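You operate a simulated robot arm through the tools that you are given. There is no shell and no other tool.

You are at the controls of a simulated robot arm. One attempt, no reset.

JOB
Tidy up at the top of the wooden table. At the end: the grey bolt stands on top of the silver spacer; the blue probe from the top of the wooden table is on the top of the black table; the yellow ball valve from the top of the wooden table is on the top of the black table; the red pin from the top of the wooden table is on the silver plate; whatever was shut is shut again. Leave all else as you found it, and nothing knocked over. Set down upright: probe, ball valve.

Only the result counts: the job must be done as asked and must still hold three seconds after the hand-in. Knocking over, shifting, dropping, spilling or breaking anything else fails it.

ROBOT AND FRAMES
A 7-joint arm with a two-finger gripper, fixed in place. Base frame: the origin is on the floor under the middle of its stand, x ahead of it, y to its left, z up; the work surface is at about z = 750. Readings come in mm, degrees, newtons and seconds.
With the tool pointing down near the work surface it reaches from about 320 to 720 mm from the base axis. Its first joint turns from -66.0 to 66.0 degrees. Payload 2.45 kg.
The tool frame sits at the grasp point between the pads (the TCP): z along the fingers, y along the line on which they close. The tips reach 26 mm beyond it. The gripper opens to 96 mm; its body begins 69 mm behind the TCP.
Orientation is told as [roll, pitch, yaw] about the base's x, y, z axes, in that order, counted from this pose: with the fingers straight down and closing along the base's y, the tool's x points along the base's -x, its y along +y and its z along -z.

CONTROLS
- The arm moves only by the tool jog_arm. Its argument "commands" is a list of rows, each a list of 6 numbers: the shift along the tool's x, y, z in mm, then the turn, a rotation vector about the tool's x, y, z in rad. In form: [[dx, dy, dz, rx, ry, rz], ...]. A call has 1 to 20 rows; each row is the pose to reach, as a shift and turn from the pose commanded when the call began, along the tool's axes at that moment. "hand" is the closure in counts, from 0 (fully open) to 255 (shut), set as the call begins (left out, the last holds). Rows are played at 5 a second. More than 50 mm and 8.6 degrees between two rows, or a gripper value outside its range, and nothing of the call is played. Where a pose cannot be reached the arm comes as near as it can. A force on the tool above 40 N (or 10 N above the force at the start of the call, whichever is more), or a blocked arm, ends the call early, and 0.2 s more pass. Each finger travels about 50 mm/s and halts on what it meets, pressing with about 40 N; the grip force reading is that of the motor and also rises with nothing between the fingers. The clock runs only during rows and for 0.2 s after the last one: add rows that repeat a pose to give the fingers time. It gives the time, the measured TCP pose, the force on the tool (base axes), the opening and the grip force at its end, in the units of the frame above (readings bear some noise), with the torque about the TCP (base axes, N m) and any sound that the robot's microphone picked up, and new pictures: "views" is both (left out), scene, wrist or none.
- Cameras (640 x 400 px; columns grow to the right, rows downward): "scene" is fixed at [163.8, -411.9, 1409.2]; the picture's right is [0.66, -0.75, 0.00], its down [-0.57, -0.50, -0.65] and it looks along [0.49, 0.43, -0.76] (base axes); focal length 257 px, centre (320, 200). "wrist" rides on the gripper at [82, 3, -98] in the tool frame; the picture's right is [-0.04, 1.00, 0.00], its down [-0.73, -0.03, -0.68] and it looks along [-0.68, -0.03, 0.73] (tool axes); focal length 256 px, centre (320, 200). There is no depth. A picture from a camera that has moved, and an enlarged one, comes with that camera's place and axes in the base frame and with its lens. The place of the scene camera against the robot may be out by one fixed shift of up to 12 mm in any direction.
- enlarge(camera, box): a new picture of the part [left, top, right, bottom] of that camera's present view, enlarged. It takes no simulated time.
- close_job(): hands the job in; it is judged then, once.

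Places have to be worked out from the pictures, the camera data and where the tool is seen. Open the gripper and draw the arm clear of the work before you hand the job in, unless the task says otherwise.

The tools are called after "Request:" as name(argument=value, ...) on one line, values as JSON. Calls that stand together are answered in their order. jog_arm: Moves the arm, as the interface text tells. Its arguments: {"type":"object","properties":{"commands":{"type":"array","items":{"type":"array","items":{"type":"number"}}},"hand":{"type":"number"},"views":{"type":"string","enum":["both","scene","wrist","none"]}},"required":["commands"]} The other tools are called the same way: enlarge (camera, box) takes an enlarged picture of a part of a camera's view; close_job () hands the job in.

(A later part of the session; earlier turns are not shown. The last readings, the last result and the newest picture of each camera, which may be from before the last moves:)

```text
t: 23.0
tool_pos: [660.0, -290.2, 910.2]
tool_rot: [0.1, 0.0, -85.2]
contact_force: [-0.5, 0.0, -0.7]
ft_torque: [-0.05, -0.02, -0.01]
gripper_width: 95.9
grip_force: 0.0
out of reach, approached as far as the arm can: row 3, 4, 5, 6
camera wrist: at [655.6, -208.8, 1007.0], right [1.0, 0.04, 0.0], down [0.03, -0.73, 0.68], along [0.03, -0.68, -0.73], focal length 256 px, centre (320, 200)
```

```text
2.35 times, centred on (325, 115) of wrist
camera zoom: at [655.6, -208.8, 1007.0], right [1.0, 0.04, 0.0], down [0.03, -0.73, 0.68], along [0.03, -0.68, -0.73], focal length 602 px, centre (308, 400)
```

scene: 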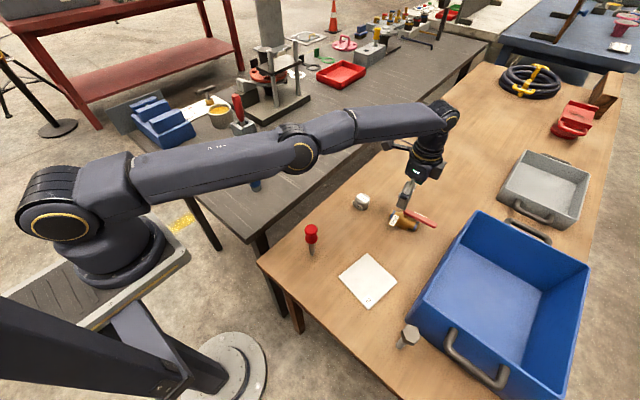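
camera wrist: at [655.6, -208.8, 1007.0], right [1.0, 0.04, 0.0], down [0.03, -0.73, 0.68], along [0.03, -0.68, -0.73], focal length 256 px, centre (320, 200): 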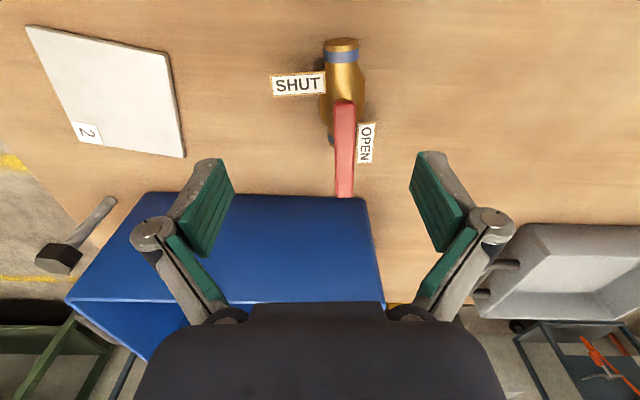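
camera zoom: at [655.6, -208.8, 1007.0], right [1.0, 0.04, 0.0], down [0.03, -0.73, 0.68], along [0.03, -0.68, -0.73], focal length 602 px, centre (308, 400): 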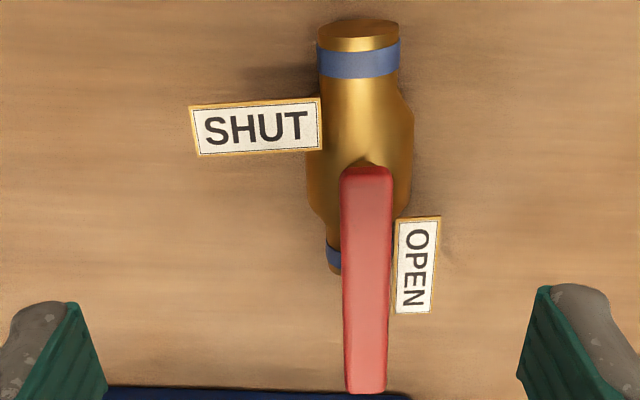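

The refined valve centre is about (678.5,-300.5), with its axis 5.8° off y and the plates leaving p∈[-13.8,+13] mm free. I tilt the tool 8° outward along the radius and yaw about 6°, so each finger sits further from its neighbouring plate, still well above the valve.

Request:
jog_arm(commands=[[0, 0, 0, -0.03, -0.018, -0.027], [0, 0, 0, -0.06, -0.036, -0.053], [0, 0, 0, -0.09, -0.055, -0.08], [0, 0, 0, -0.1193, -0.0729, -0.1065], [0, 0, 0, -0.1193, -0.0729, -0.1065], [0, 0, 0, -0.1193, -0.0729, -0.1065]])

```text
t: 24.4
tool_pos: [661.7, -290.2, 910.4]
tool_rot: [6.6, -4.5, -79.4]
contact_force: [0.1, -0.2, 0.6]
ft_torque: [0.04, 0.03, -0.02]
gripper_width: 96.1
grip_force: 0.0
camera wrist: at [635.7, -204.2, 1000.1], right [0.98, 0.15, 0.12], down [0.02, -0.69, 0.73], along [0.19, -0.71, -0.68], focal length 256 px, centre (320, 200)
```

scene: 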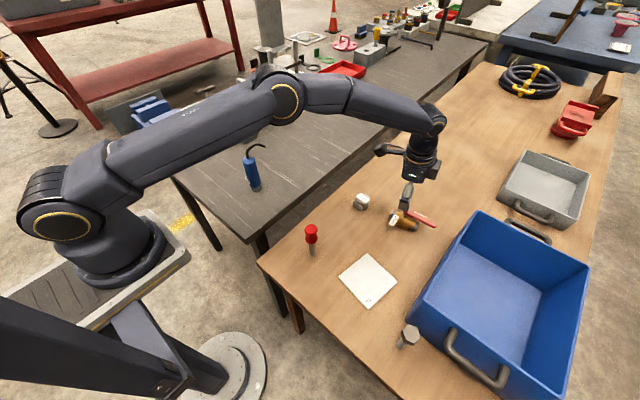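
wrist: 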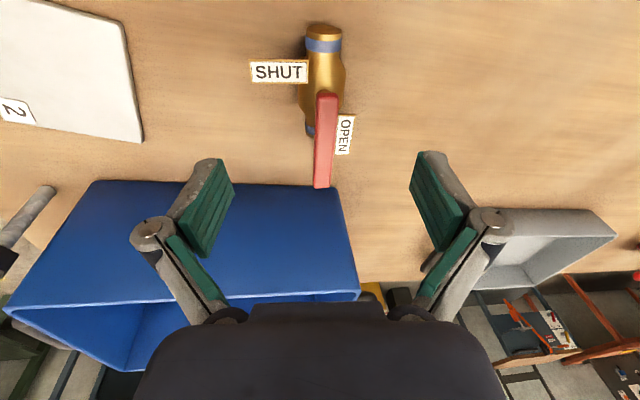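

The tilt is in (tool axis about 8° outward) and the elbow has slack again. I move to directly above the valve centre at z≈860 and check the alignment.

Request:
jog_arm(commands=[[-4.2, 3.7, 26.2, 0, 0, 0], [-8.4, 7.5, 52.4, 0, 0, 0], [-8.4, 7.5, 52.4, 0, 0, 0], [-8.4, 7.5, 52.4, 0, 0, 0]])

```text
t: 25.4
tool_pos: [677.2, -300.8, 860.0]
tool_rot: [6.5, -4.5, -79.5]
contact_force: [0.2, -0.8, 1.0]
ft_torque: [-0.04, -0.01, -0.02]
gripper_width: 95.8
grip_force: 0.2
camera wrist: at [650.9, -213.4, 949.3], right [0.98, 0.15, 0.12], down [0.02, -0.69, 0.73], along [0.19, -0.71, -0.68], focal length 256 px, centre (320, 200)
```

scene: 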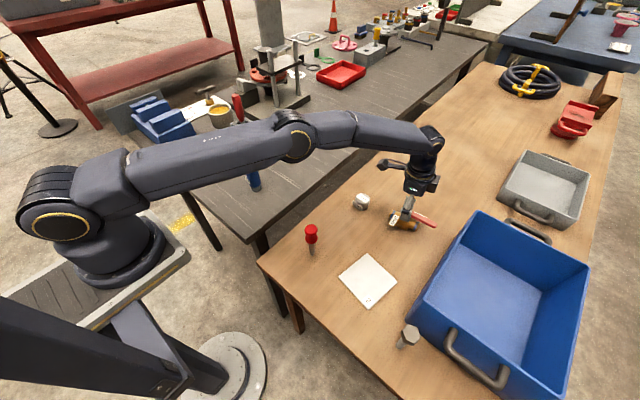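
wrist: 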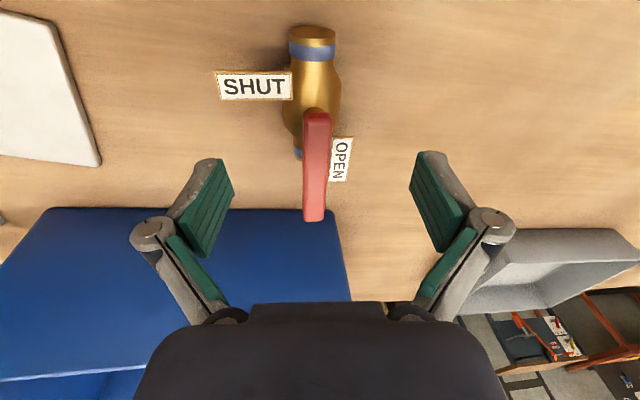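

Position is on target (677,-301,860). I lower to z≈820, with the tips just above the plates, to verify finger clearance around SHUT and OPEN.

Request:
jog_arm(commands=[[2, -2.2, 20, 0, 0, 0], [4, -4.4, 39.5, 0, 0, 0], [4, -4.4, 39.5, 0, 0, 0]], views="wrist")

Request:
enlarge(camera="wrist", box=[120, 40, 520, 290])

Request:
enlarge(camera="scene", box=[370, 140, 460, 240])

```text
t: 26.2
tool_pos: [676.6, -297.9, 820.4]
tool_rot: [6.6, -4.6, -79.6]
contact_force: [0.1, 0.7, -0.6]
ft_torque: [0.0, 0.01, 0.06]
gripper_width: 96.1
grip_force: 0.0
camera wrist: at [651.2, -211.7, 910.9], right [0.98, 0.15, 0.12], down [0.02, -0.69, 0.73], along [0.19, -0.71, -0.68], focal length 256 px, centre (320, 200)
```

wrist: 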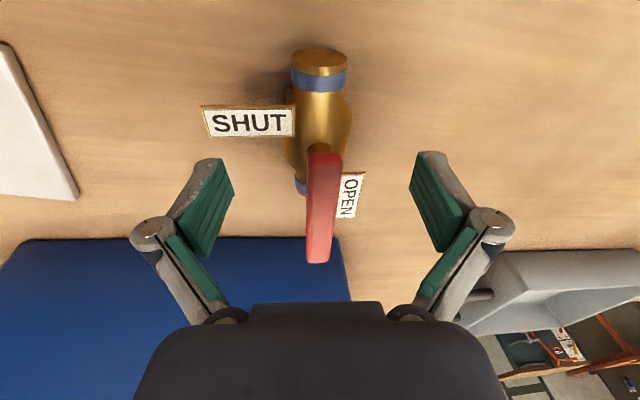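

```text
1.60 times, centred on (320, 165) of wrist
camera zoom: at [651.2, -211.7, 910.9], right [0.98, 0.15, 0.12], down [0.02, -0.69, 0.73], along [0.19, -0.71, -0.68], focal length 410 px, centre (320, 256)
```

zoom: 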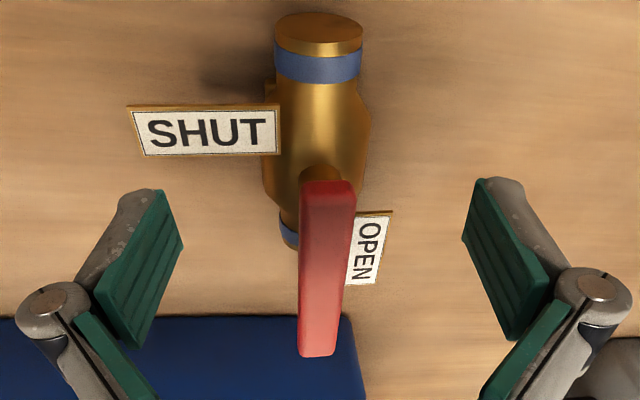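

```text
4.00 times, centred on (415, 190) of scene
camera zoom: at [163.8, -411.9, 1409.2], right [0.66, -0.75, 0.0], down [-0.57, -0.5, -0.65], along [0.49, 0.43, -0.76], focal length 1029 px, centre (-60, 240)
```

zoom: 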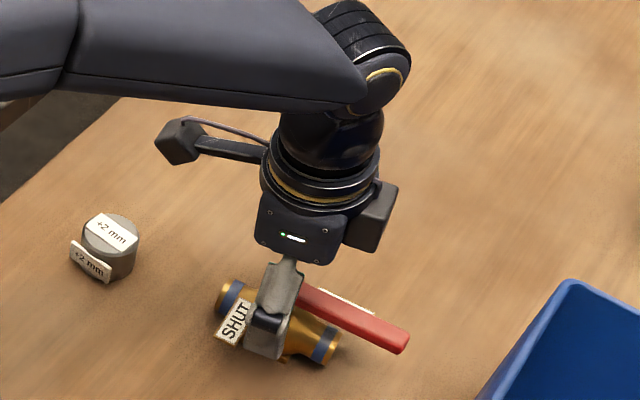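

Both fingers look clear of the plates and straddle the lever; I shift about 2.7 mm toward -y for equal margins while lowering to z≈800.

Request:
jog_arm(commands=[[-2.7, -0.3, 0.2, 0, 0, 0], [-1.9, -1.4, 10, 0, 0, 0], [-1.1, -2.5, 20, 0, 0, 0], [-1.1, -2.5, 20, 0, 0, 0]], views="wrist")

Request:
enlarge(camera="wrist", box=[120, 40, 520, 290])

```text
t: 27.2
tool_pos: [676.6, -302.0, 801.5]
tool_rot: [6.6, -4.5, -79.5]
contact_force: [-0.3, -0.3, -0.3]
ft_torque: [0.05, -0.01, -0.01]
gripper_width: 96.1
grip_force: 0.2
camera wrist: at [651.0, -215.0, 890.6], right [0.98, 0.15, 0.12], down [0.02, -0.69, 0.73], along [0.19, -0.71, -0.68], focal length 256 px, centre (320, 200)
```

wrist: 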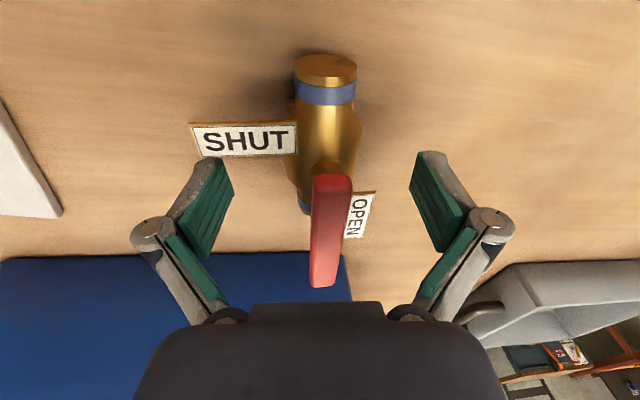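

```text
1.60 times, centred on (320, 165) of wrist
camera zoom: at [651.0, -215.0, 890.6], right [0.98, 0.15, 0.12], down [0.02, -0.69, 0.73], along [0.19, -0.71, -0.68], focal length 410 px, centre (320, 256)
```

zoom: 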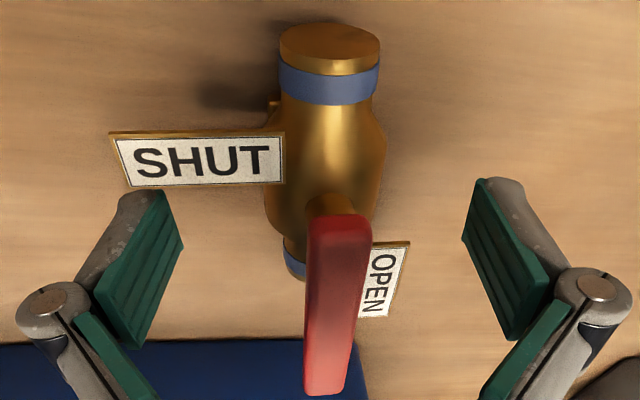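

The pads are about ±12 mm wide and still have roughly 3 mm margin to each plate. I descend the last stretch to TCP z≈780, around the body's mid-height.

Request:
jog_arm(commands=[[0.5, -0.5, 7, 0, 0, 0], [1, -1, 14, 0, 0, 0], [1.5, -1.5, 21.4, 0, 0, 0], [1.5, -1.5, 21.4, 0, 0, 0]], views="wrist")

Request:
enlarge(camera="wrist", box=[120, 40, 520, 290])

Request:
enlarge(camera="scene", box=[370, 140, 460, 240])

```text
t: 28.2
tool_pos: [673.4, -298.0, 779.2]
tool_rot: [6.5, -4.5, -79.5]
contact_force: [-0.5, -0.4, 0.1]
ft_torque: [0.01, 0.0, 0.02]
gripper_width: 95.7
grip_force: 0.1
out of reach, approached as far as the arm can: row 2, 3, 4
camera wrist: at [647.9, -211.0, 870.1], right [0.98, 0.15, 0.12], down [0.02, -0.69, 0.73], along [0.19, -0.71, -0.68], focal length 256 px, centre (320, 200)
```

wrist: 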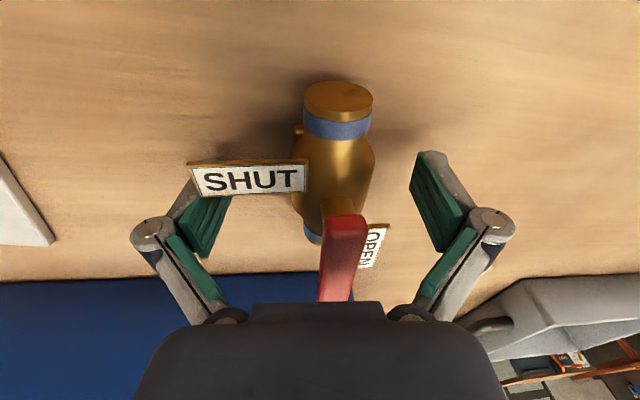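

```text
1.60 times, centred on (320, 165) of wrist
camera zoom: at [647.9, -211.0, 870.1], right [0.98, 0.15, 0.12], down [0.02, -0.69, 0.73], along [0.19, -0.71, -0.68], focal length 410 px, centre (320, 256)
```

zoom: 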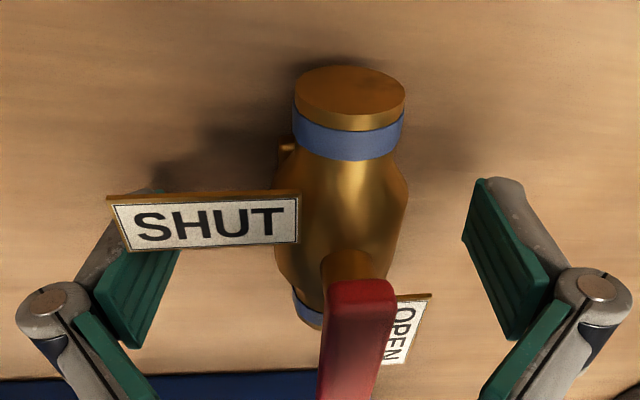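

```text
4.00 times, centred on (415, 190) of scene
camera zoom: at [163.8, -411.9, 1409.2], right [0.66, -0.75, 0.0], down [-0.57, -0.5, -0.65], along [0.49, 0.43, -0.76], focal length 1029 px, centre (-60, 240)
```

zoom: 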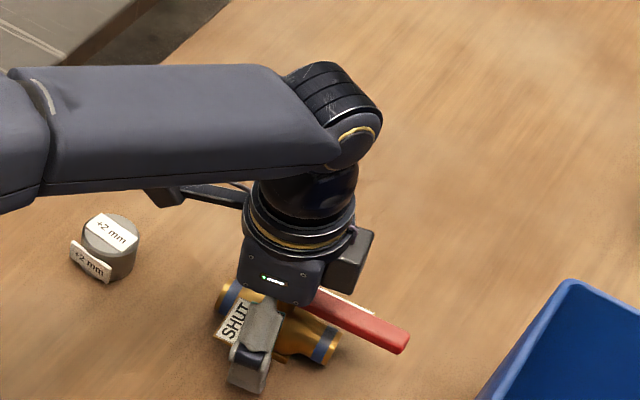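

The last stretch ran out of reach and slid 4–5 mm inward, so the margins are gone; I won't close here. I back up to z≈830 (first sliding slightly toward -y), then add 4° more outward tilt.

Request:
jog_arm(commands=[[-2.4, -1.7, 0, 0, 0, 0], [-3.7, 0.2, -16, 0, 0, 0], [-5, 2.1, -33, 0, 0, 0], [-6.3, 4, -49.5, 0, 0, 0], [-6.3, 4, -49.5, -0.0287, -0.02, 0], [-6.3, 4, -49.5, -0.0575, -0.04, 0], [-6.3, 4, -49.5, -0.0575, -0.04, 0]], views="wrist")

```text
t: 29.8
tool_pos: [692.2, -312.5, 828.4]
tool_rot: [9.9, -6.8, -79.8]
contact_force: [-0.2, 0.6, -0.7]
ft_torque: [-0.04, 0.02, 0.01]
gripper_width: 96.1
grip_force: 0.1
out of reach, approached as far as the arm can: row 3, 4, 5, 6, 7
camera wrist: at [660.0, -222.1, 913.5], right [0.97, 0.15, 0.18], down [-0.03, -0.67, 0.75], along [0.23, -0.73, -0.64], focal length 256 px, centre (320, 200)
```

wrist: 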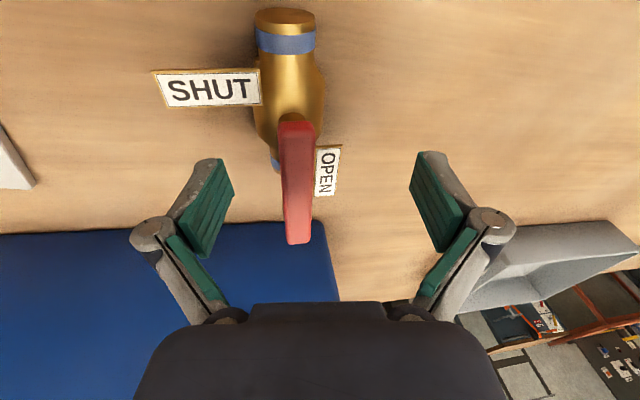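

The arm got stuck at full stretch and drifted outward to (692,-312,828), though nothing is touched (force ≈0). I move up and inward to bend the elbow again.

Request:
jog_arm(commands=[[7, -6, -18, 0, 0, 0], [14, -12, -35, 0, 0, 0], [22, -19.5, -49, 0, 0, 0], [22, -19.5, -49, 0, 0, 0], [22, -19.5, -49, 0, 0, 0]])

```text
t: 31.0
tool_pos: [696.1, -308.1, 864.2]
tool_rot: [9.9, -6.8, -79.9]
contact_force: [0.4, 0.1, -0.1]
ft_torque: [-0.03, 0.01, 0.01]
gripper_width: 95.8
grip_force: 0.0
out of reach, approached as far as the arm can: row 1, 2, 3, 4, 5
camera wrist: at [666.0, -219.6, 948.9], right [0.97, 0.15, 0.17], down [-0.03, -0.67, 0.75], along [0.23, -0.73, -0.64], focal length 256 px, centre (320, 200)
```

scene: 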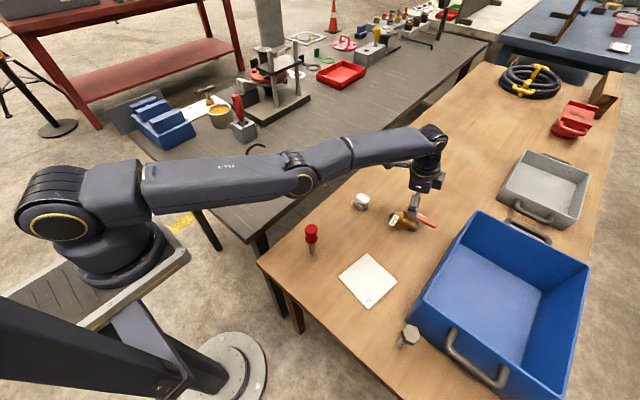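
wrist: 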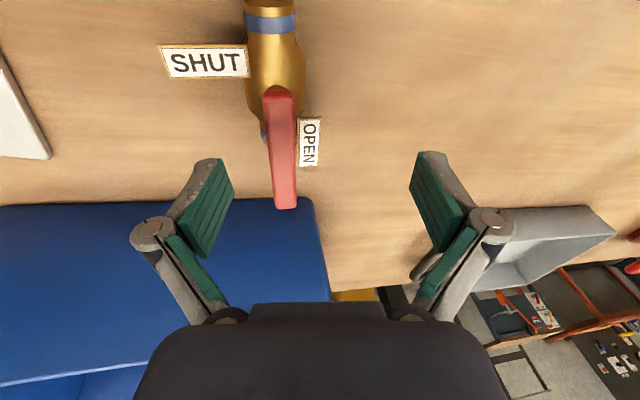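

The arm still seems stuck near full stretch (the elbow looks slightly below the shoulder–wrist line). I push the target outward a little in free air to straighten the elbow through, then draw inward and up within the same call.

Request:
jog_arm(commands=[[-7, 10, 2.6, 0, 0, 0], [-14, 20, 5.2, 0, 0, 0], [-20, 30, 7.8, 0, 0, 0], [-14, 20, 5.2, 0, 0, 0], [-7, 10, 2.6, 0, 0, 0], [4, -7, -10, 0, 0, 0], [15, -24, -25, 0, 0, 0], [26, -42, -35, 0, 0, 0], [26, -42, -35, 0, 0, 0]])

```text
t: 33.0
tool_pos: [694.9, -315.7, 879.2]
tool_rot: [10.0, -6.9, -79.8]
contact_force: [-0.3, 0.3, 0.2]
ft_torque: [-0.01, 0.01, 0.02]
gripper_width: 96.2
grip_force: 0.1
out of reach, approached as far as the arm can: row 1, 2, 3, 4, 5, 6, 7, 8, 9
camera wrist: at [664.0, -225.9, 964.6], right [0.97, 0.16, 0.18], down [-0.03, -0.67, 0.75], along [0.23, -0.73, -0.64], focal length 256 px, centre (320, 200)
```

scene: 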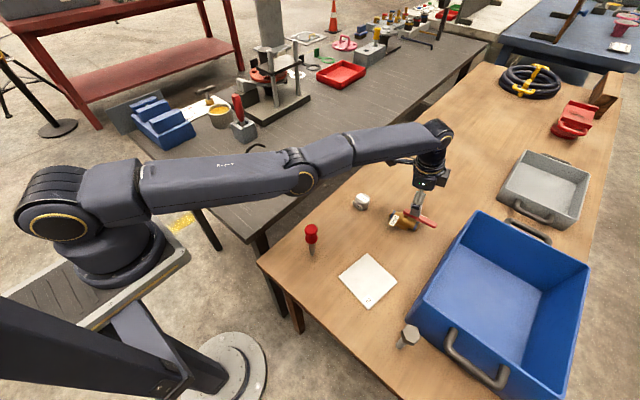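
wrist: 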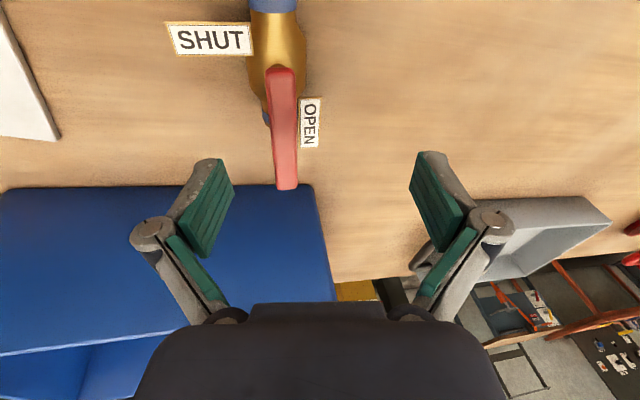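

Still flagged as stretched: my reading is that the elbow has slipped just past straight and the solver is on the wrong side. I give a bigger outward nudge followed by a quick inward target, all in free air above the valve.

Request:
jog_arm(commands=[[-25.1, 36.2, 9.4, 0, 0, 0], [2.2, -3.2, -0.8, 0, 0, 0], [26.1, -37.6, -25.1, 0, 0, 0], [26.1, -37.6, -25.1, 0, 0, 0], [26.1, -37.6, -25.1, 0, 0, 0]])

```text
t: 34.2
tool_pos: [694.5, -317.6, 895.0]
tool_rot: [9.9, -6.6, -79.9]
contact_force: [-0.4, 0.1, -0.2]
ft_torque: [-0.01, 0.02, 0.02]
gripper_width: 96.0
grip_force: 0.0
out of reach, approached as far as the arm can: row 1, 2, 3, 4, 5
camera wrist: at [663.7, -228.1, 979.8], right [0.97, 0.15, 0.18], down [-0.03, -0.67, 0.75], along [0.23, -0.73, -0.64], focal length 256 px, centre (320, 200)
```

scene: 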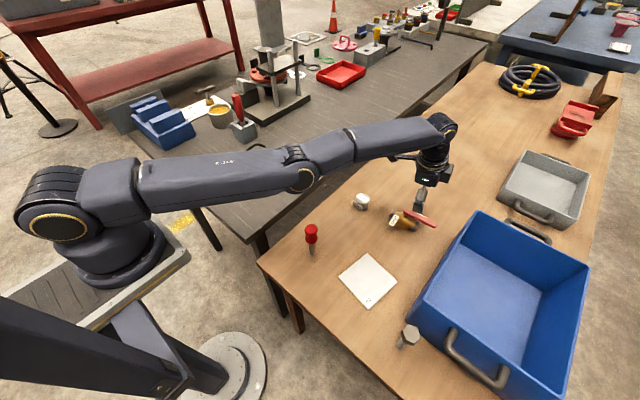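
wrist: 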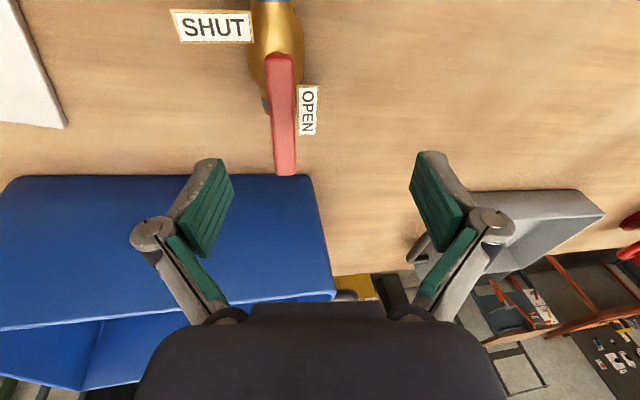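

Still on the wrong side of the stretch. I try a gentler nudge just past full reach, held for a few rows, then a slow draw inward.

Request:
jog_arm(commands=[[-5.6, 8, 2.1, 0, 0, 0], [-8.9, 12.9, 3.3, 0, 0, 0], [-11.2, 16.1, 4.2, 0, 0, 0], [-11.2, 16.1, 4.2, 0, 0, 0], [-11.2, 16.1, 4.2, 0, 0, 0], [-5.6, 8, 2.1, 0, 0, 0], [0, 0, 0, 0, 0, 0], [11.2, -16.1, -4.2, 0, 0, 0], [22.3, -32.2, -8.3, 0, 0, 0], [22.3, -32.2, -8.3, 0, 0, 0]], views="scene")

```text
t: 36.4
tool_pos: [693.1, -318.2, 895.5]
tool_rot: [9.9, -6.8, -79.8]
contact_force: [0.0, -0.1, -0.2]
ft_torque: [-0.03, -0.02, 0.01]
gripper_width: 95.8
grip_force: 0.1
out of reach, approached as far as the arm can: row 1, 2, 3, 4, 5, 6, 8, 9, 10
```

scene: 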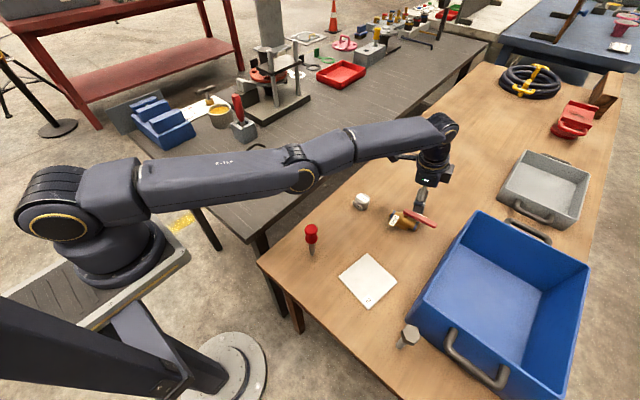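

Neither outward nor inward targets work, so the arm sits exactly at full stretch. My upward moves favoured the wrong elbow bend. I now move downward in one step (the space between the fingers is clear down to z≈845) and then inward, to bend the elbow the normal way.

Request:
jog_arm(commands=[[5.7, -8.2, 47, 0, 0, 0], [22.4, -32.3, 40.8, 0, 0, 0], [22.4, -32.3, 40.8, 0, 0, 0], [22.4, -32.3, 40.8, 0, 0, 0]])

```text
t: 37.4
tool_pos: [688.4, -320.4, 844.5]
tool_rot: [10.0, -6.7, -79.8]
contact_force: [0.4, -0.6, -0.3]
ft_torque: [0.03, 0.02, -0.02]
gripper_width: 96.2
grip_force: 0.1
out of reach, approached as far as the arm can: row 2, 3, 4
camera wrist: at [657.7, -230.6, 930.1], right [0.97, 0.15, 0.17], down [-0.03, -0.67, 0.75], along [0.23, -0.73, -0.64], focal length 256 px, centre (320, 200)
```

scene: 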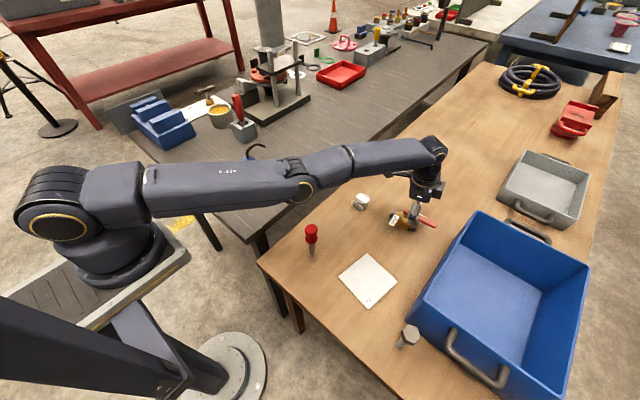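
wrist: 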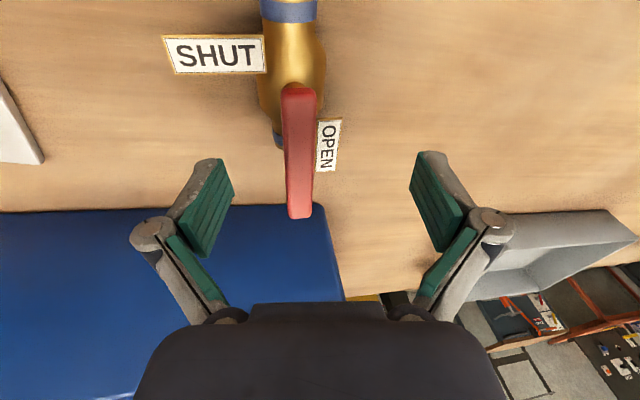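

The downward step worked but inward is still refused: the elbow is just on the sagging side. I go up and outward to full stretch, hold, then drop steeply while coming inward so the elbow tips to its normal upper bend.

Request:
jog_arm(commands=[[-11.3, 16.2, -44.9, 0, 0, 0], [-22.5, 32.5, -89.7, 0, 0, 0], [-27, 38.9, -88.1, 0, 0, 0], [-27, 38.9, -88.1, 0, 0, 0], [-27, 38.9, -88.1, 0, 0, 0], [-8.1, 11.6, -52.2, 0, 0, 0], [7.2, -10.4, -12.9, 0, 0, 0], [21.1, -30.5, -18.1, 0, 0, 0], [21.1, -30.5, -18.1, 0, 0, 0]], views="scene")

```text
t: 39.4
tool_pos: [651.3, -305.0, 852.3]
tool_rot: [10.1, -6.9, -79.8]
contact_force: [0.3, 0.2, 0.2]
ft_torque: [-0.01, 0.03, -0.03]
gripper_width: 95.9
grip_force: 0.1
out of reach, approached as far as the arm can: row 1, 2, 3, 4, 5
```

scene: 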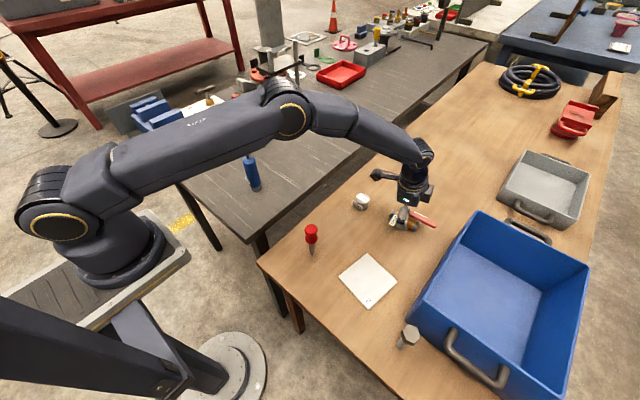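

The elbow flipped back to its normal upper bend and the arm now tracks exactly. With 12° of tilt I move over the valve grasp point, (677,-302) at z≈850.

Request:
jog_arm(commands=[[-0.8, 12.7, 3.5, 0, 0, 0], [-1.7, 25.3, 7, 0, 0, 0], [-1.7, 25.3, 7, 0, 0, 0]])

```text
t: 40.2
tool_pos: [678.6, -302.6, 850.7]
tool_rot: [9.9, -6.8, -79.7]
contact_force: [-0.1, 1.0, 0.3]
ft_torque: [0.01, -0.01, 0.04]
gripper_width: 96.1
grip_force: 0.0
camera wrist: at [647.2, -213.1, 935.5], right [0.97, 0.15, 0.18], down [-0.03, -0.67, 0.75], along [0.23, -0.73, -0.64], focal length 256 px, centre (320, 200)
```

scene: 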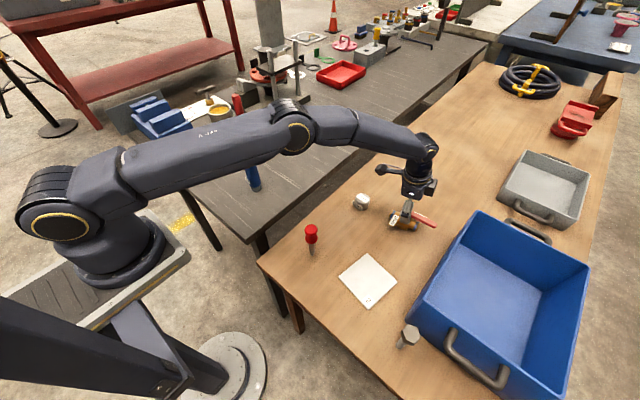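
wrist: 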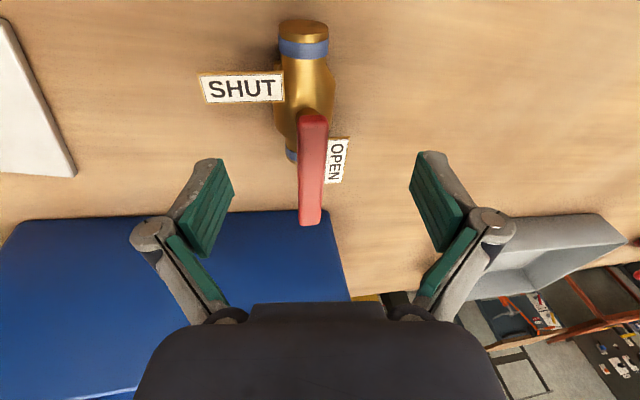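

There is plenty of elbow bend now. I descend straight to z≈803, near plate height, and check again.

Request:
jog_arm(commands=[[2.1, -3.2, 16, 0, 0, 0], [4.2, -6.4, 32, 0, 0, 0], [6.1, -9.2, 46, 0, 0, 0], [6.1, -9.2, 46, 0, 0, 0]], views="wrist")

Request:
enlarge(camera="wrist", box=[120, 40, 520, 290])

```text
t: 41.2
tool_pos: [676.6, -302.1, 802.9]
tool_rot: [9.9, -6.8, -79.9]
contact_force: [-0.6, -0.6, 0.8]
ft_torque: [-0.01, 0.0, 0.0]
gripper_width: 96.2
grip_force: 0.2
camera wrist: at [646.6, -212.0, 888.6], right [0.97, 0.15, 0.18], down [-0.03, -0.67, 0.75], along [0.23, -0.73, -0.64], focal length 256 px, centre (320, 200)
```

wrist: 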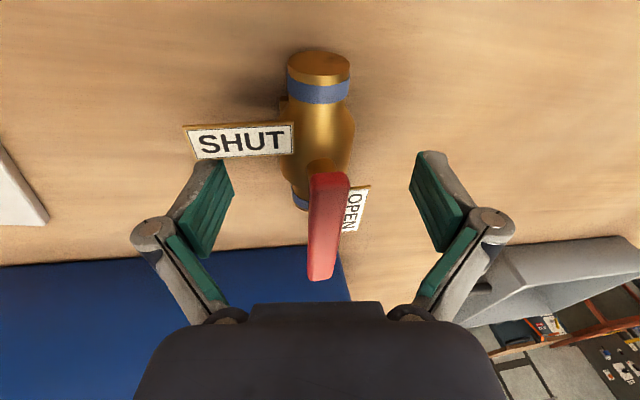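

```text
1.60 times, centred on (320, 165) of wrist
camera zoom: at [646.6, -212.0, 888.6], right [0.97, 0.15, 0.18], down [-0.03, -0.67, 0.75], along [0.23, -0.73, -0.64], focal length 410 px, centre (320, 256)
```

zoom: 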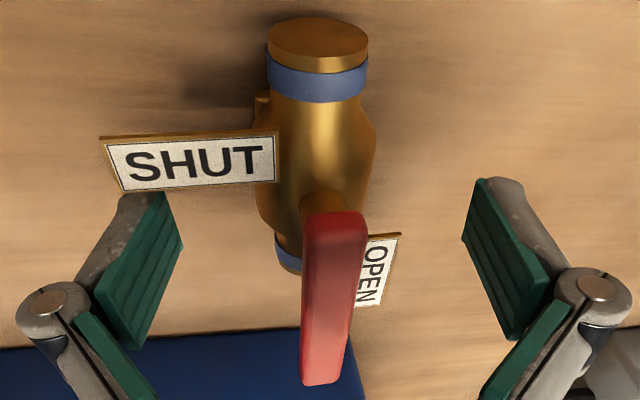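

The projection of the plate matches my model within a pixel, so the clearances hold. I descend the last 22 mm to z≈781.

Request:
jog_arm(commands=[[0.8, -1.1, 7, 0, 0, 0], [1.5, -2.1, 14, 0, 0, 0], [2.3, -3.2, 21.6, 0, 0, 0], [2.3, -3.2, 21.6, 0, 0, 0]], views="both")

Request:
enlarge(camera="wrist", box=[120, 40, 520, 290])

Request:
enlarge(camera="scene", box=[370, 140, 460, 240])

```text
t: 42.2
tool_pos: [677.6, -302.0, 781.4]
tool_rot: [10.1, -6.8, -79.8]
contact_force: [-0.5, 0.0, 0.3]
ft_torque: [0.0, 0.01, 0.01]
gripper_width: 96.1
grip_force: 0.2
camera wrist: at [647.4, -212.6, 867.1], right [0.97, 0.16, 0.18], down [-0.03, -0.67, 0.75], along [0.23, -0.73, -0.64], focal length 256 px, centre (320, 200)
```

scene: 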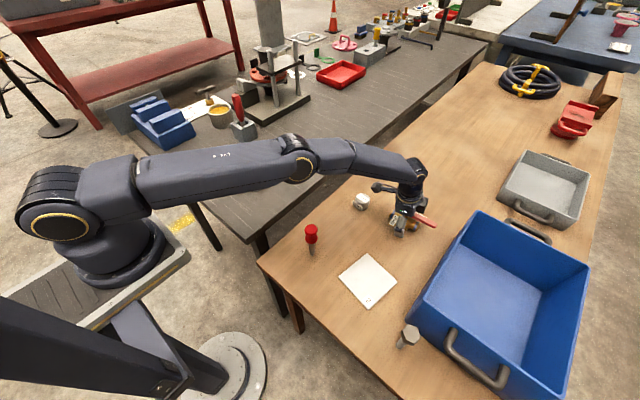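
wrist: 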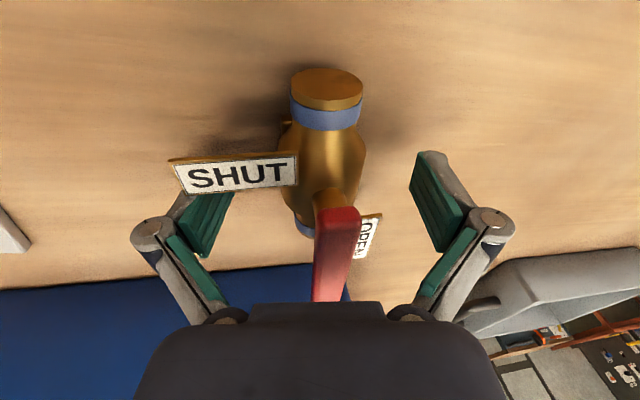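

```text
1.60 times, centred on (320, 165) of wrist
camera zoom: at [647.4, -212.6, 867.1], right [0.97, 0.16, 0.18], down [-0.03, -0.67, 0.75], along [0.23, -0.73, -0.64], focal length 410 px, centre (320, 256)
```

zoom: 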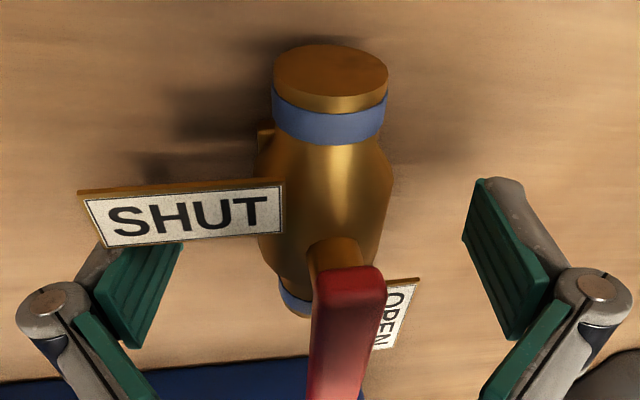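

```text
4.00 times, centred on (415, 190) of scene
camera zoom: at [163.8, -411.9, 1409.2], right [0.66, -0.75, 0.0], down [-0.57, -0.5, -0.65], along [0.49, 0.43, -0.76], focal length 1029 px, centre (-60, 240)
```

zoom: 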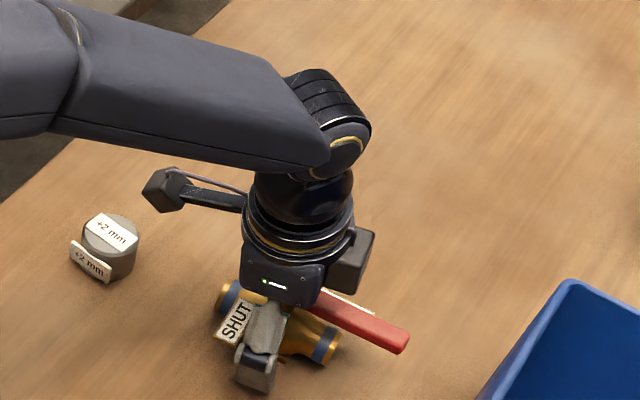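

The gripper is seated with the near finger just past the SHUT plate and no contact force. I close on the body.

Request:
jog_arm(commands=[[0, 0, 0, 0, 0, 0], [0, 0, 0, 0, 0, 0], [0, 0, 0, 0, 0, 0], [0, 0, 0, 0, 0, 0], [0, 0, 0, 0, 0, 0], [0, 0, 0, 0, 0, 0]], hand=255)

Request:
enlarge(camera="wrist", box=[120, 40, 520, 290])

Request:
enlarge(camera="scene", box=[370, 140, 460, 240])

```text
t: 43.6
tool_pos: [677.6, -302.7, 782.5]
tool_rot: [10.0, -6.9, -79.8]
contact_force: [-2.3, -0.6, 7.0]
ft_torque: [0.07, 0.28, 0.01]
gripper_width: 41.7
grip_force: 40.1
camera wrist: at [647.4, -212.8, 867.6], right [0.97, 0.16, 0.18], down [-0.03, -0.66, 0.75], along [0.23, -0.73, -0.64], focal length 256 px, centre (320, 200)
```

scene: 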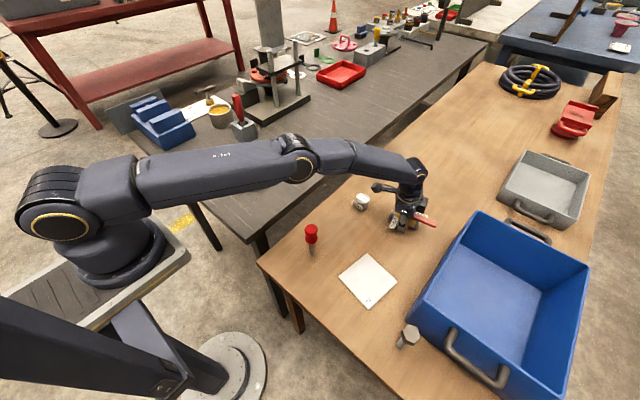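
wrist: 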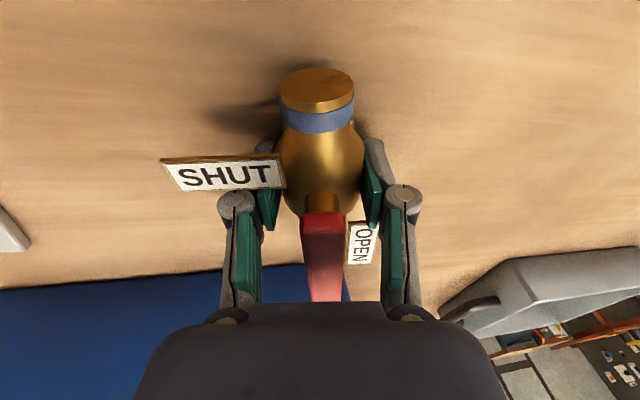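

```text
1.60 times, centred on (320, 165) of wrist
camera zoom: at [647.4, -212.8, 867.6], right [0.97, 0.16, 0.18], down [-0.03, -0.66, 0.75], along [0.23, -0.73, -0.64], focal length 410 px, centre (320, 256)
```

zoom: 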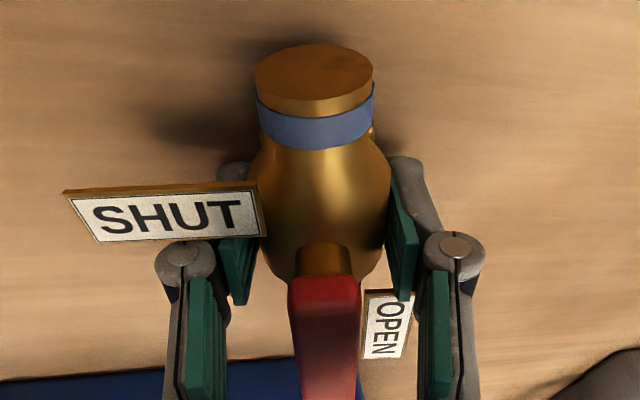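

```text
4.00 times, centred on (415, 190) of scene
camera zoom: at [163.6, -411.9, 1409.2], right [0.66, -0.75, 0.0], down [-0.57, -0.5, -0.65], along [0.49, 0.43, -0.76], focal length 1029 px, centre (-60, 240)
```

zoom: 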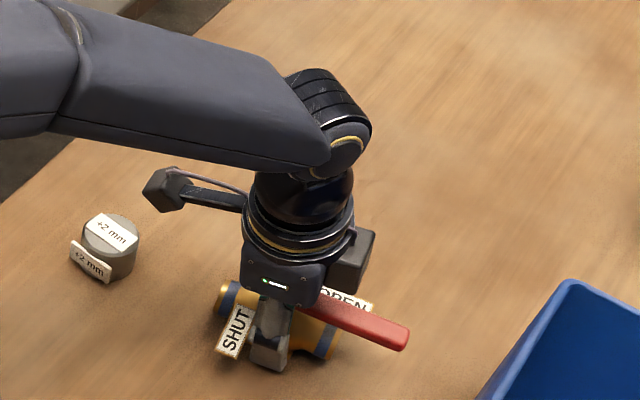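

Gripped at 41.7 mm with 40 N; the valve turned a few degrees in yaw to align with the pads and the lever still lies along the pipe. I lift it slowly by 15 mm and look.

Request:
jog_arm(commands=[[-0.6, 0.9, -5, 0, 0, 0], [-1.2, 1.7, -10, 0, 0, 0], [-1.8, 2.6, -14.7, 0, 0, 0], [-1.8, 2.6, -14.7, 0, 0, 0]])

Request:
enlarge(camera="wrist", box=[120, 40, 520, 290])

Request:
enlarge(camera="scene", box=[370, 140, 460, 240])

```text
t: 44.6
tool_pos: [678.5, -301.9, 796.9]
tool_rot: [9.9, -6.9, -79.8]
contact_force: [0.8, 0.4, -4.7]
ft_torque: [-0.01, 0.01, 0.0]
gripper_width: 41.8
grip_force: 39.9
camera wrist: at [646.9, -212.5, 882.3], right [0.97, 0.16, 0.18], down [-0.03, -0.67, 0.75], along [0.23, -0.73, -0.64], focal length 256 px, centre (320, 200)
```

scene: 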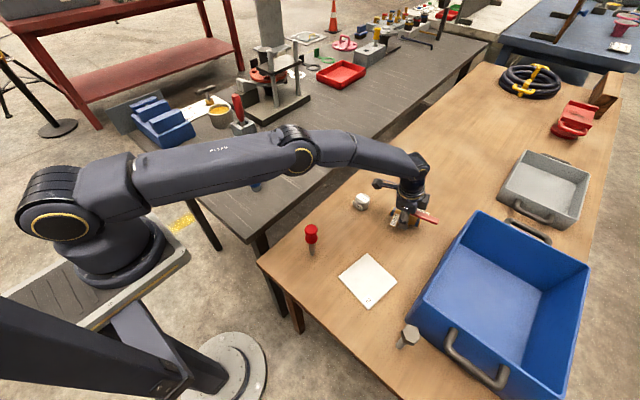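
wrist: 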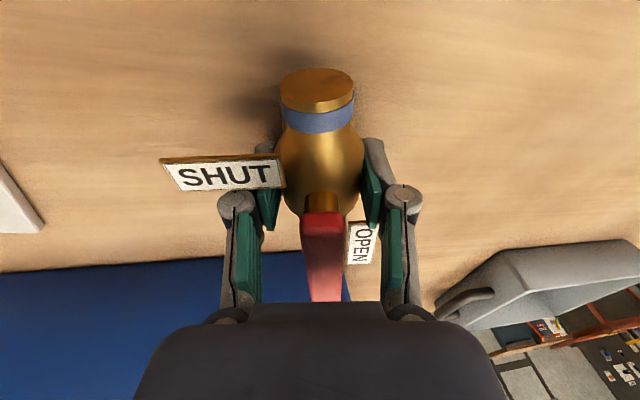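

```text
1.60 times, centred on (320, 165) of wrist
camera zoom: at [646.9, -212.5, 882.3], right [0.97, 0.16, 0.18], down [-0.03, -0.67, 0.75], along [0.23, -0.73, -0.64], focal length 410 px, centre (320, 256)
```

zoom: 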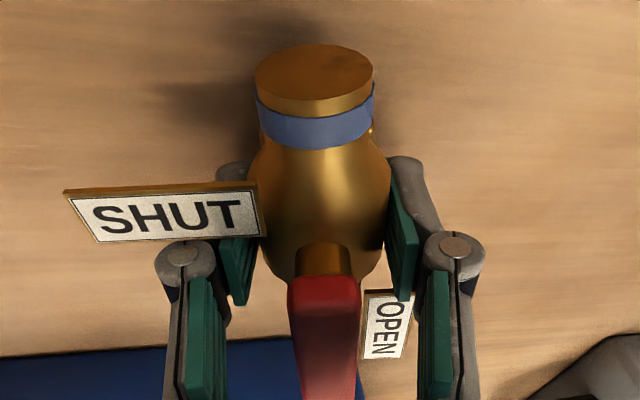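

```text
4.00 times, centred on (415, 190) of scene
camera zoom: at [163.9, -411.9, 1409.2], right [0.66, -0.75, 0.0], down [-0.57, -0.5, -0.65], along [0.49, 0.43, -0.76], focal length 1029 px, centre (-60, 240)
```

zoom: 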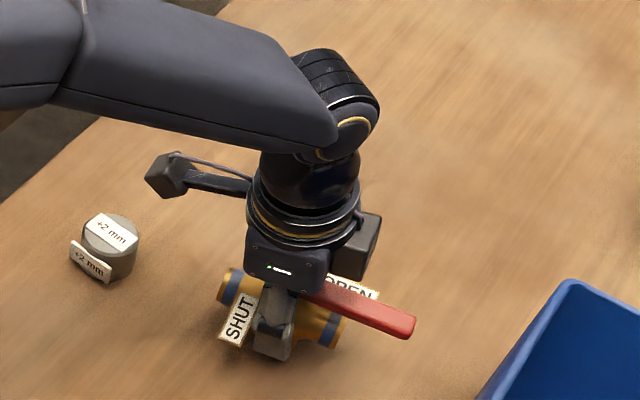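

The valve is held firmly (4.7 N), but by the plate geometry it rolled about 10° with the pads, which I will undo before setting it down. I lift it up and draw inward, away from the stretch limit.

Request:
jog_arm(commands=[[-2.4, 3.4, -19.6, 0, 0, 0], [-4.7, 6.8, -39.1, 0, 0, 0], [-7.1, 10.2, -58.7, 0, 0, 0], [6, -8.7, -94.2, 0, 0, 0], [19.3, -27.7, -129.9, 0, 0, 0], [32.4, -46.8, -165.4, 0, 0, 0], [32.4, -46.8, -165.4, 0, 0, 0]])

```text
t: 46.2
tool_pos: [596.5, -266.3, 949.5]
tool_rot: [9.9, -6.8, -79.8]
contact_force: [-0.2, 0.4, -4.4]
ft_torque: [-0.01, -0.01, -0.01]
gripper_width: 41.7
grip_force: 40.1
camera wrist: at [565.2, -177.2, 1034.7], right [0.97, 0.16, 0.18], down [-0.03, -0.67, 0.75], along [0.23, -0.73, -0.64], focal length 256 px, centre (320, 200)
```

scene: 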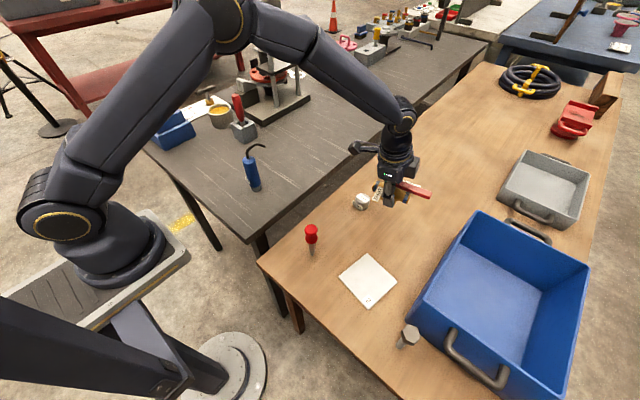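
wrist: 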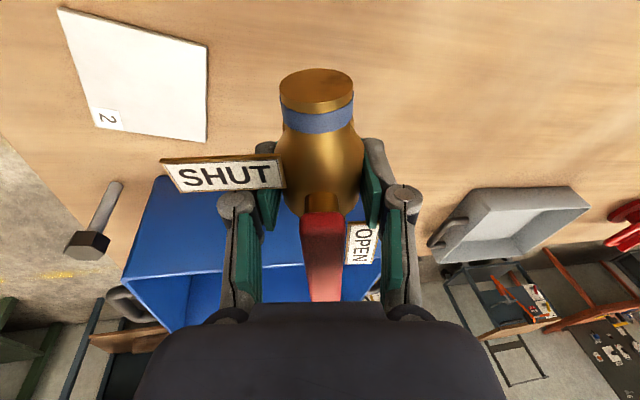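

I undo the 10° roll in mid-air by rotating about the pipe axis, so the valve's base becomes level.

Request:
jog_arm(commands=[[0, 0, 0, 0.085, 0, -0.01], [0, 0, 0, 0.17, 0, -0.02], [0, 0, 0, 0.17, 0, -0.02]])

Request:
enlarge(camera="scene", box=[340, 130, 460, 240])

```text
t: 47.0
tool_pos: [597.0, -266.7, 949.0]
tool_rot: [0.0, -6.9, -78.6]
contact_force: [0.5, 0.1, -5.3]
ft_torque: [0.0, 0.01, -0.01]
gripper_width: 41.4
grip_force: 38.8
camera wrist: at [580.3, -173.8, 1034.6], right [0.99, 0.16, 0.0], down [0.1, -0.64, 0.76], along [0.12, -0.75, -0.65], focal length 256 px, centre (320, 200)
```

scene: 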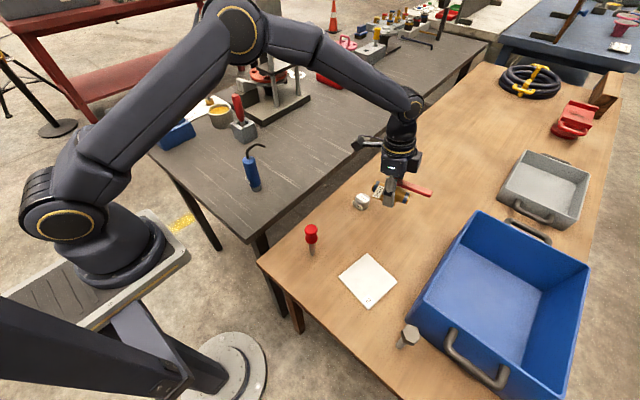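
wrist: 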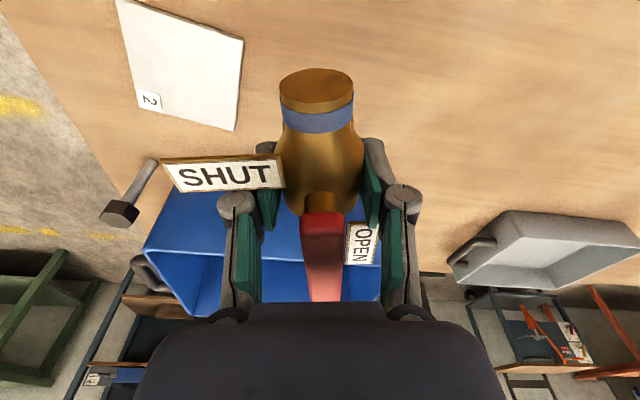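

```text
3.64 times, centred on (400, 185) of scene
camera zoom: at [163.9, -411.9, 1409.2], right [0.66, -0.75, 0.0], down [-0.57, -0.5, -0.65], along [0.49, 0.43, -0.76], focal length 935 px, centre (29, 254)
```

zoom: 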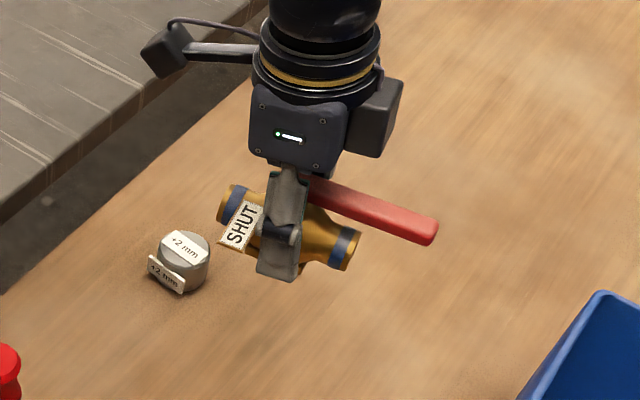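

The valve looks level again. Now I carry it over to the black table at about (640,80), turning the tool to yaw 0 on the way so the camera side faces the robot and the lever points away.

Request:
jog_arm(commands=[[32.9, 11.1, -4.6, -0.0165, 0, -0.1362], [65.7, 22.2, -9.2, -0.033, 0, -0.2724], [98.6, 33.2, -13.7, -0.0494, 0, -0.4086], [131.4, 44.3, -18.3, -0.0659, 0, -0.5448], [164.3, 55.4, -22.9, -0.0824, 0, -0.681], [197.1, 66.5, -27.5, -0.0989, 0, -0.8172], [230, 77.5, -32.1, -0.1154, 0, -0.9534], [262.8, 88.6, -36.6, -0.1318, 0, -1.0896], [295.7, 99.7, -41.2, -0.1483, 0, -1.2258], [328.5, 110.8, -45.8, -0.1648, 0, -1.362], [328.5, 110.8, -45.8, -0.1648, 0, -1.362]])

```text
t: 49.4
tool_pos: [640.4, 82.1, 953.9]
tool_rot: [0.0, -7.0, -0.1]
contact_force: [0.1, 0.1, -3.7]
ft_torque: [-0.01, -0.03, 0.0]
gripper_width: 41.4
grip_force: 39.7
camera wrist: at [546.2, 86.6, 1040.1], right [0.04, 1.0, 0.01], down [0.65, -0.03, 0.76], along [0.76, -0.03, -0.65], focal length 256 px, centre (320, 200)
```

scene: 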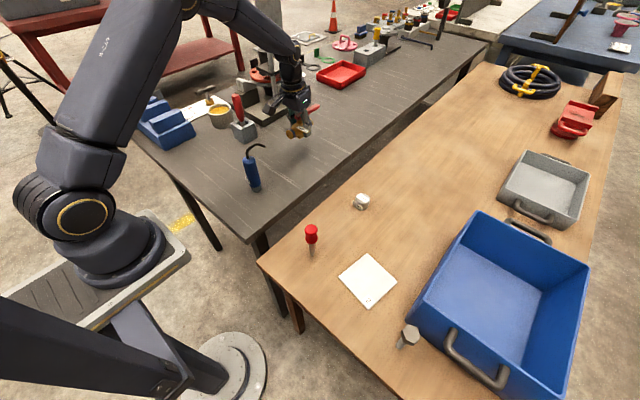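
wrist: 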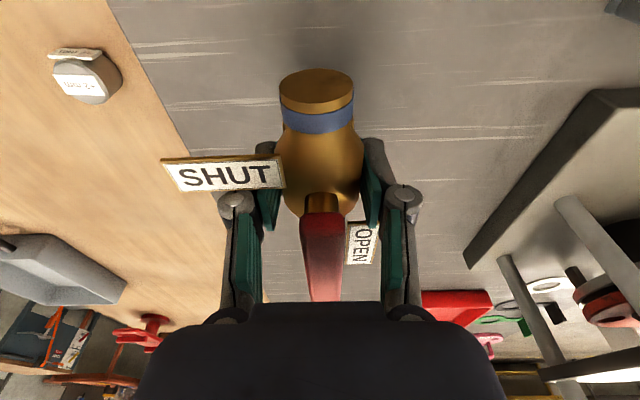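

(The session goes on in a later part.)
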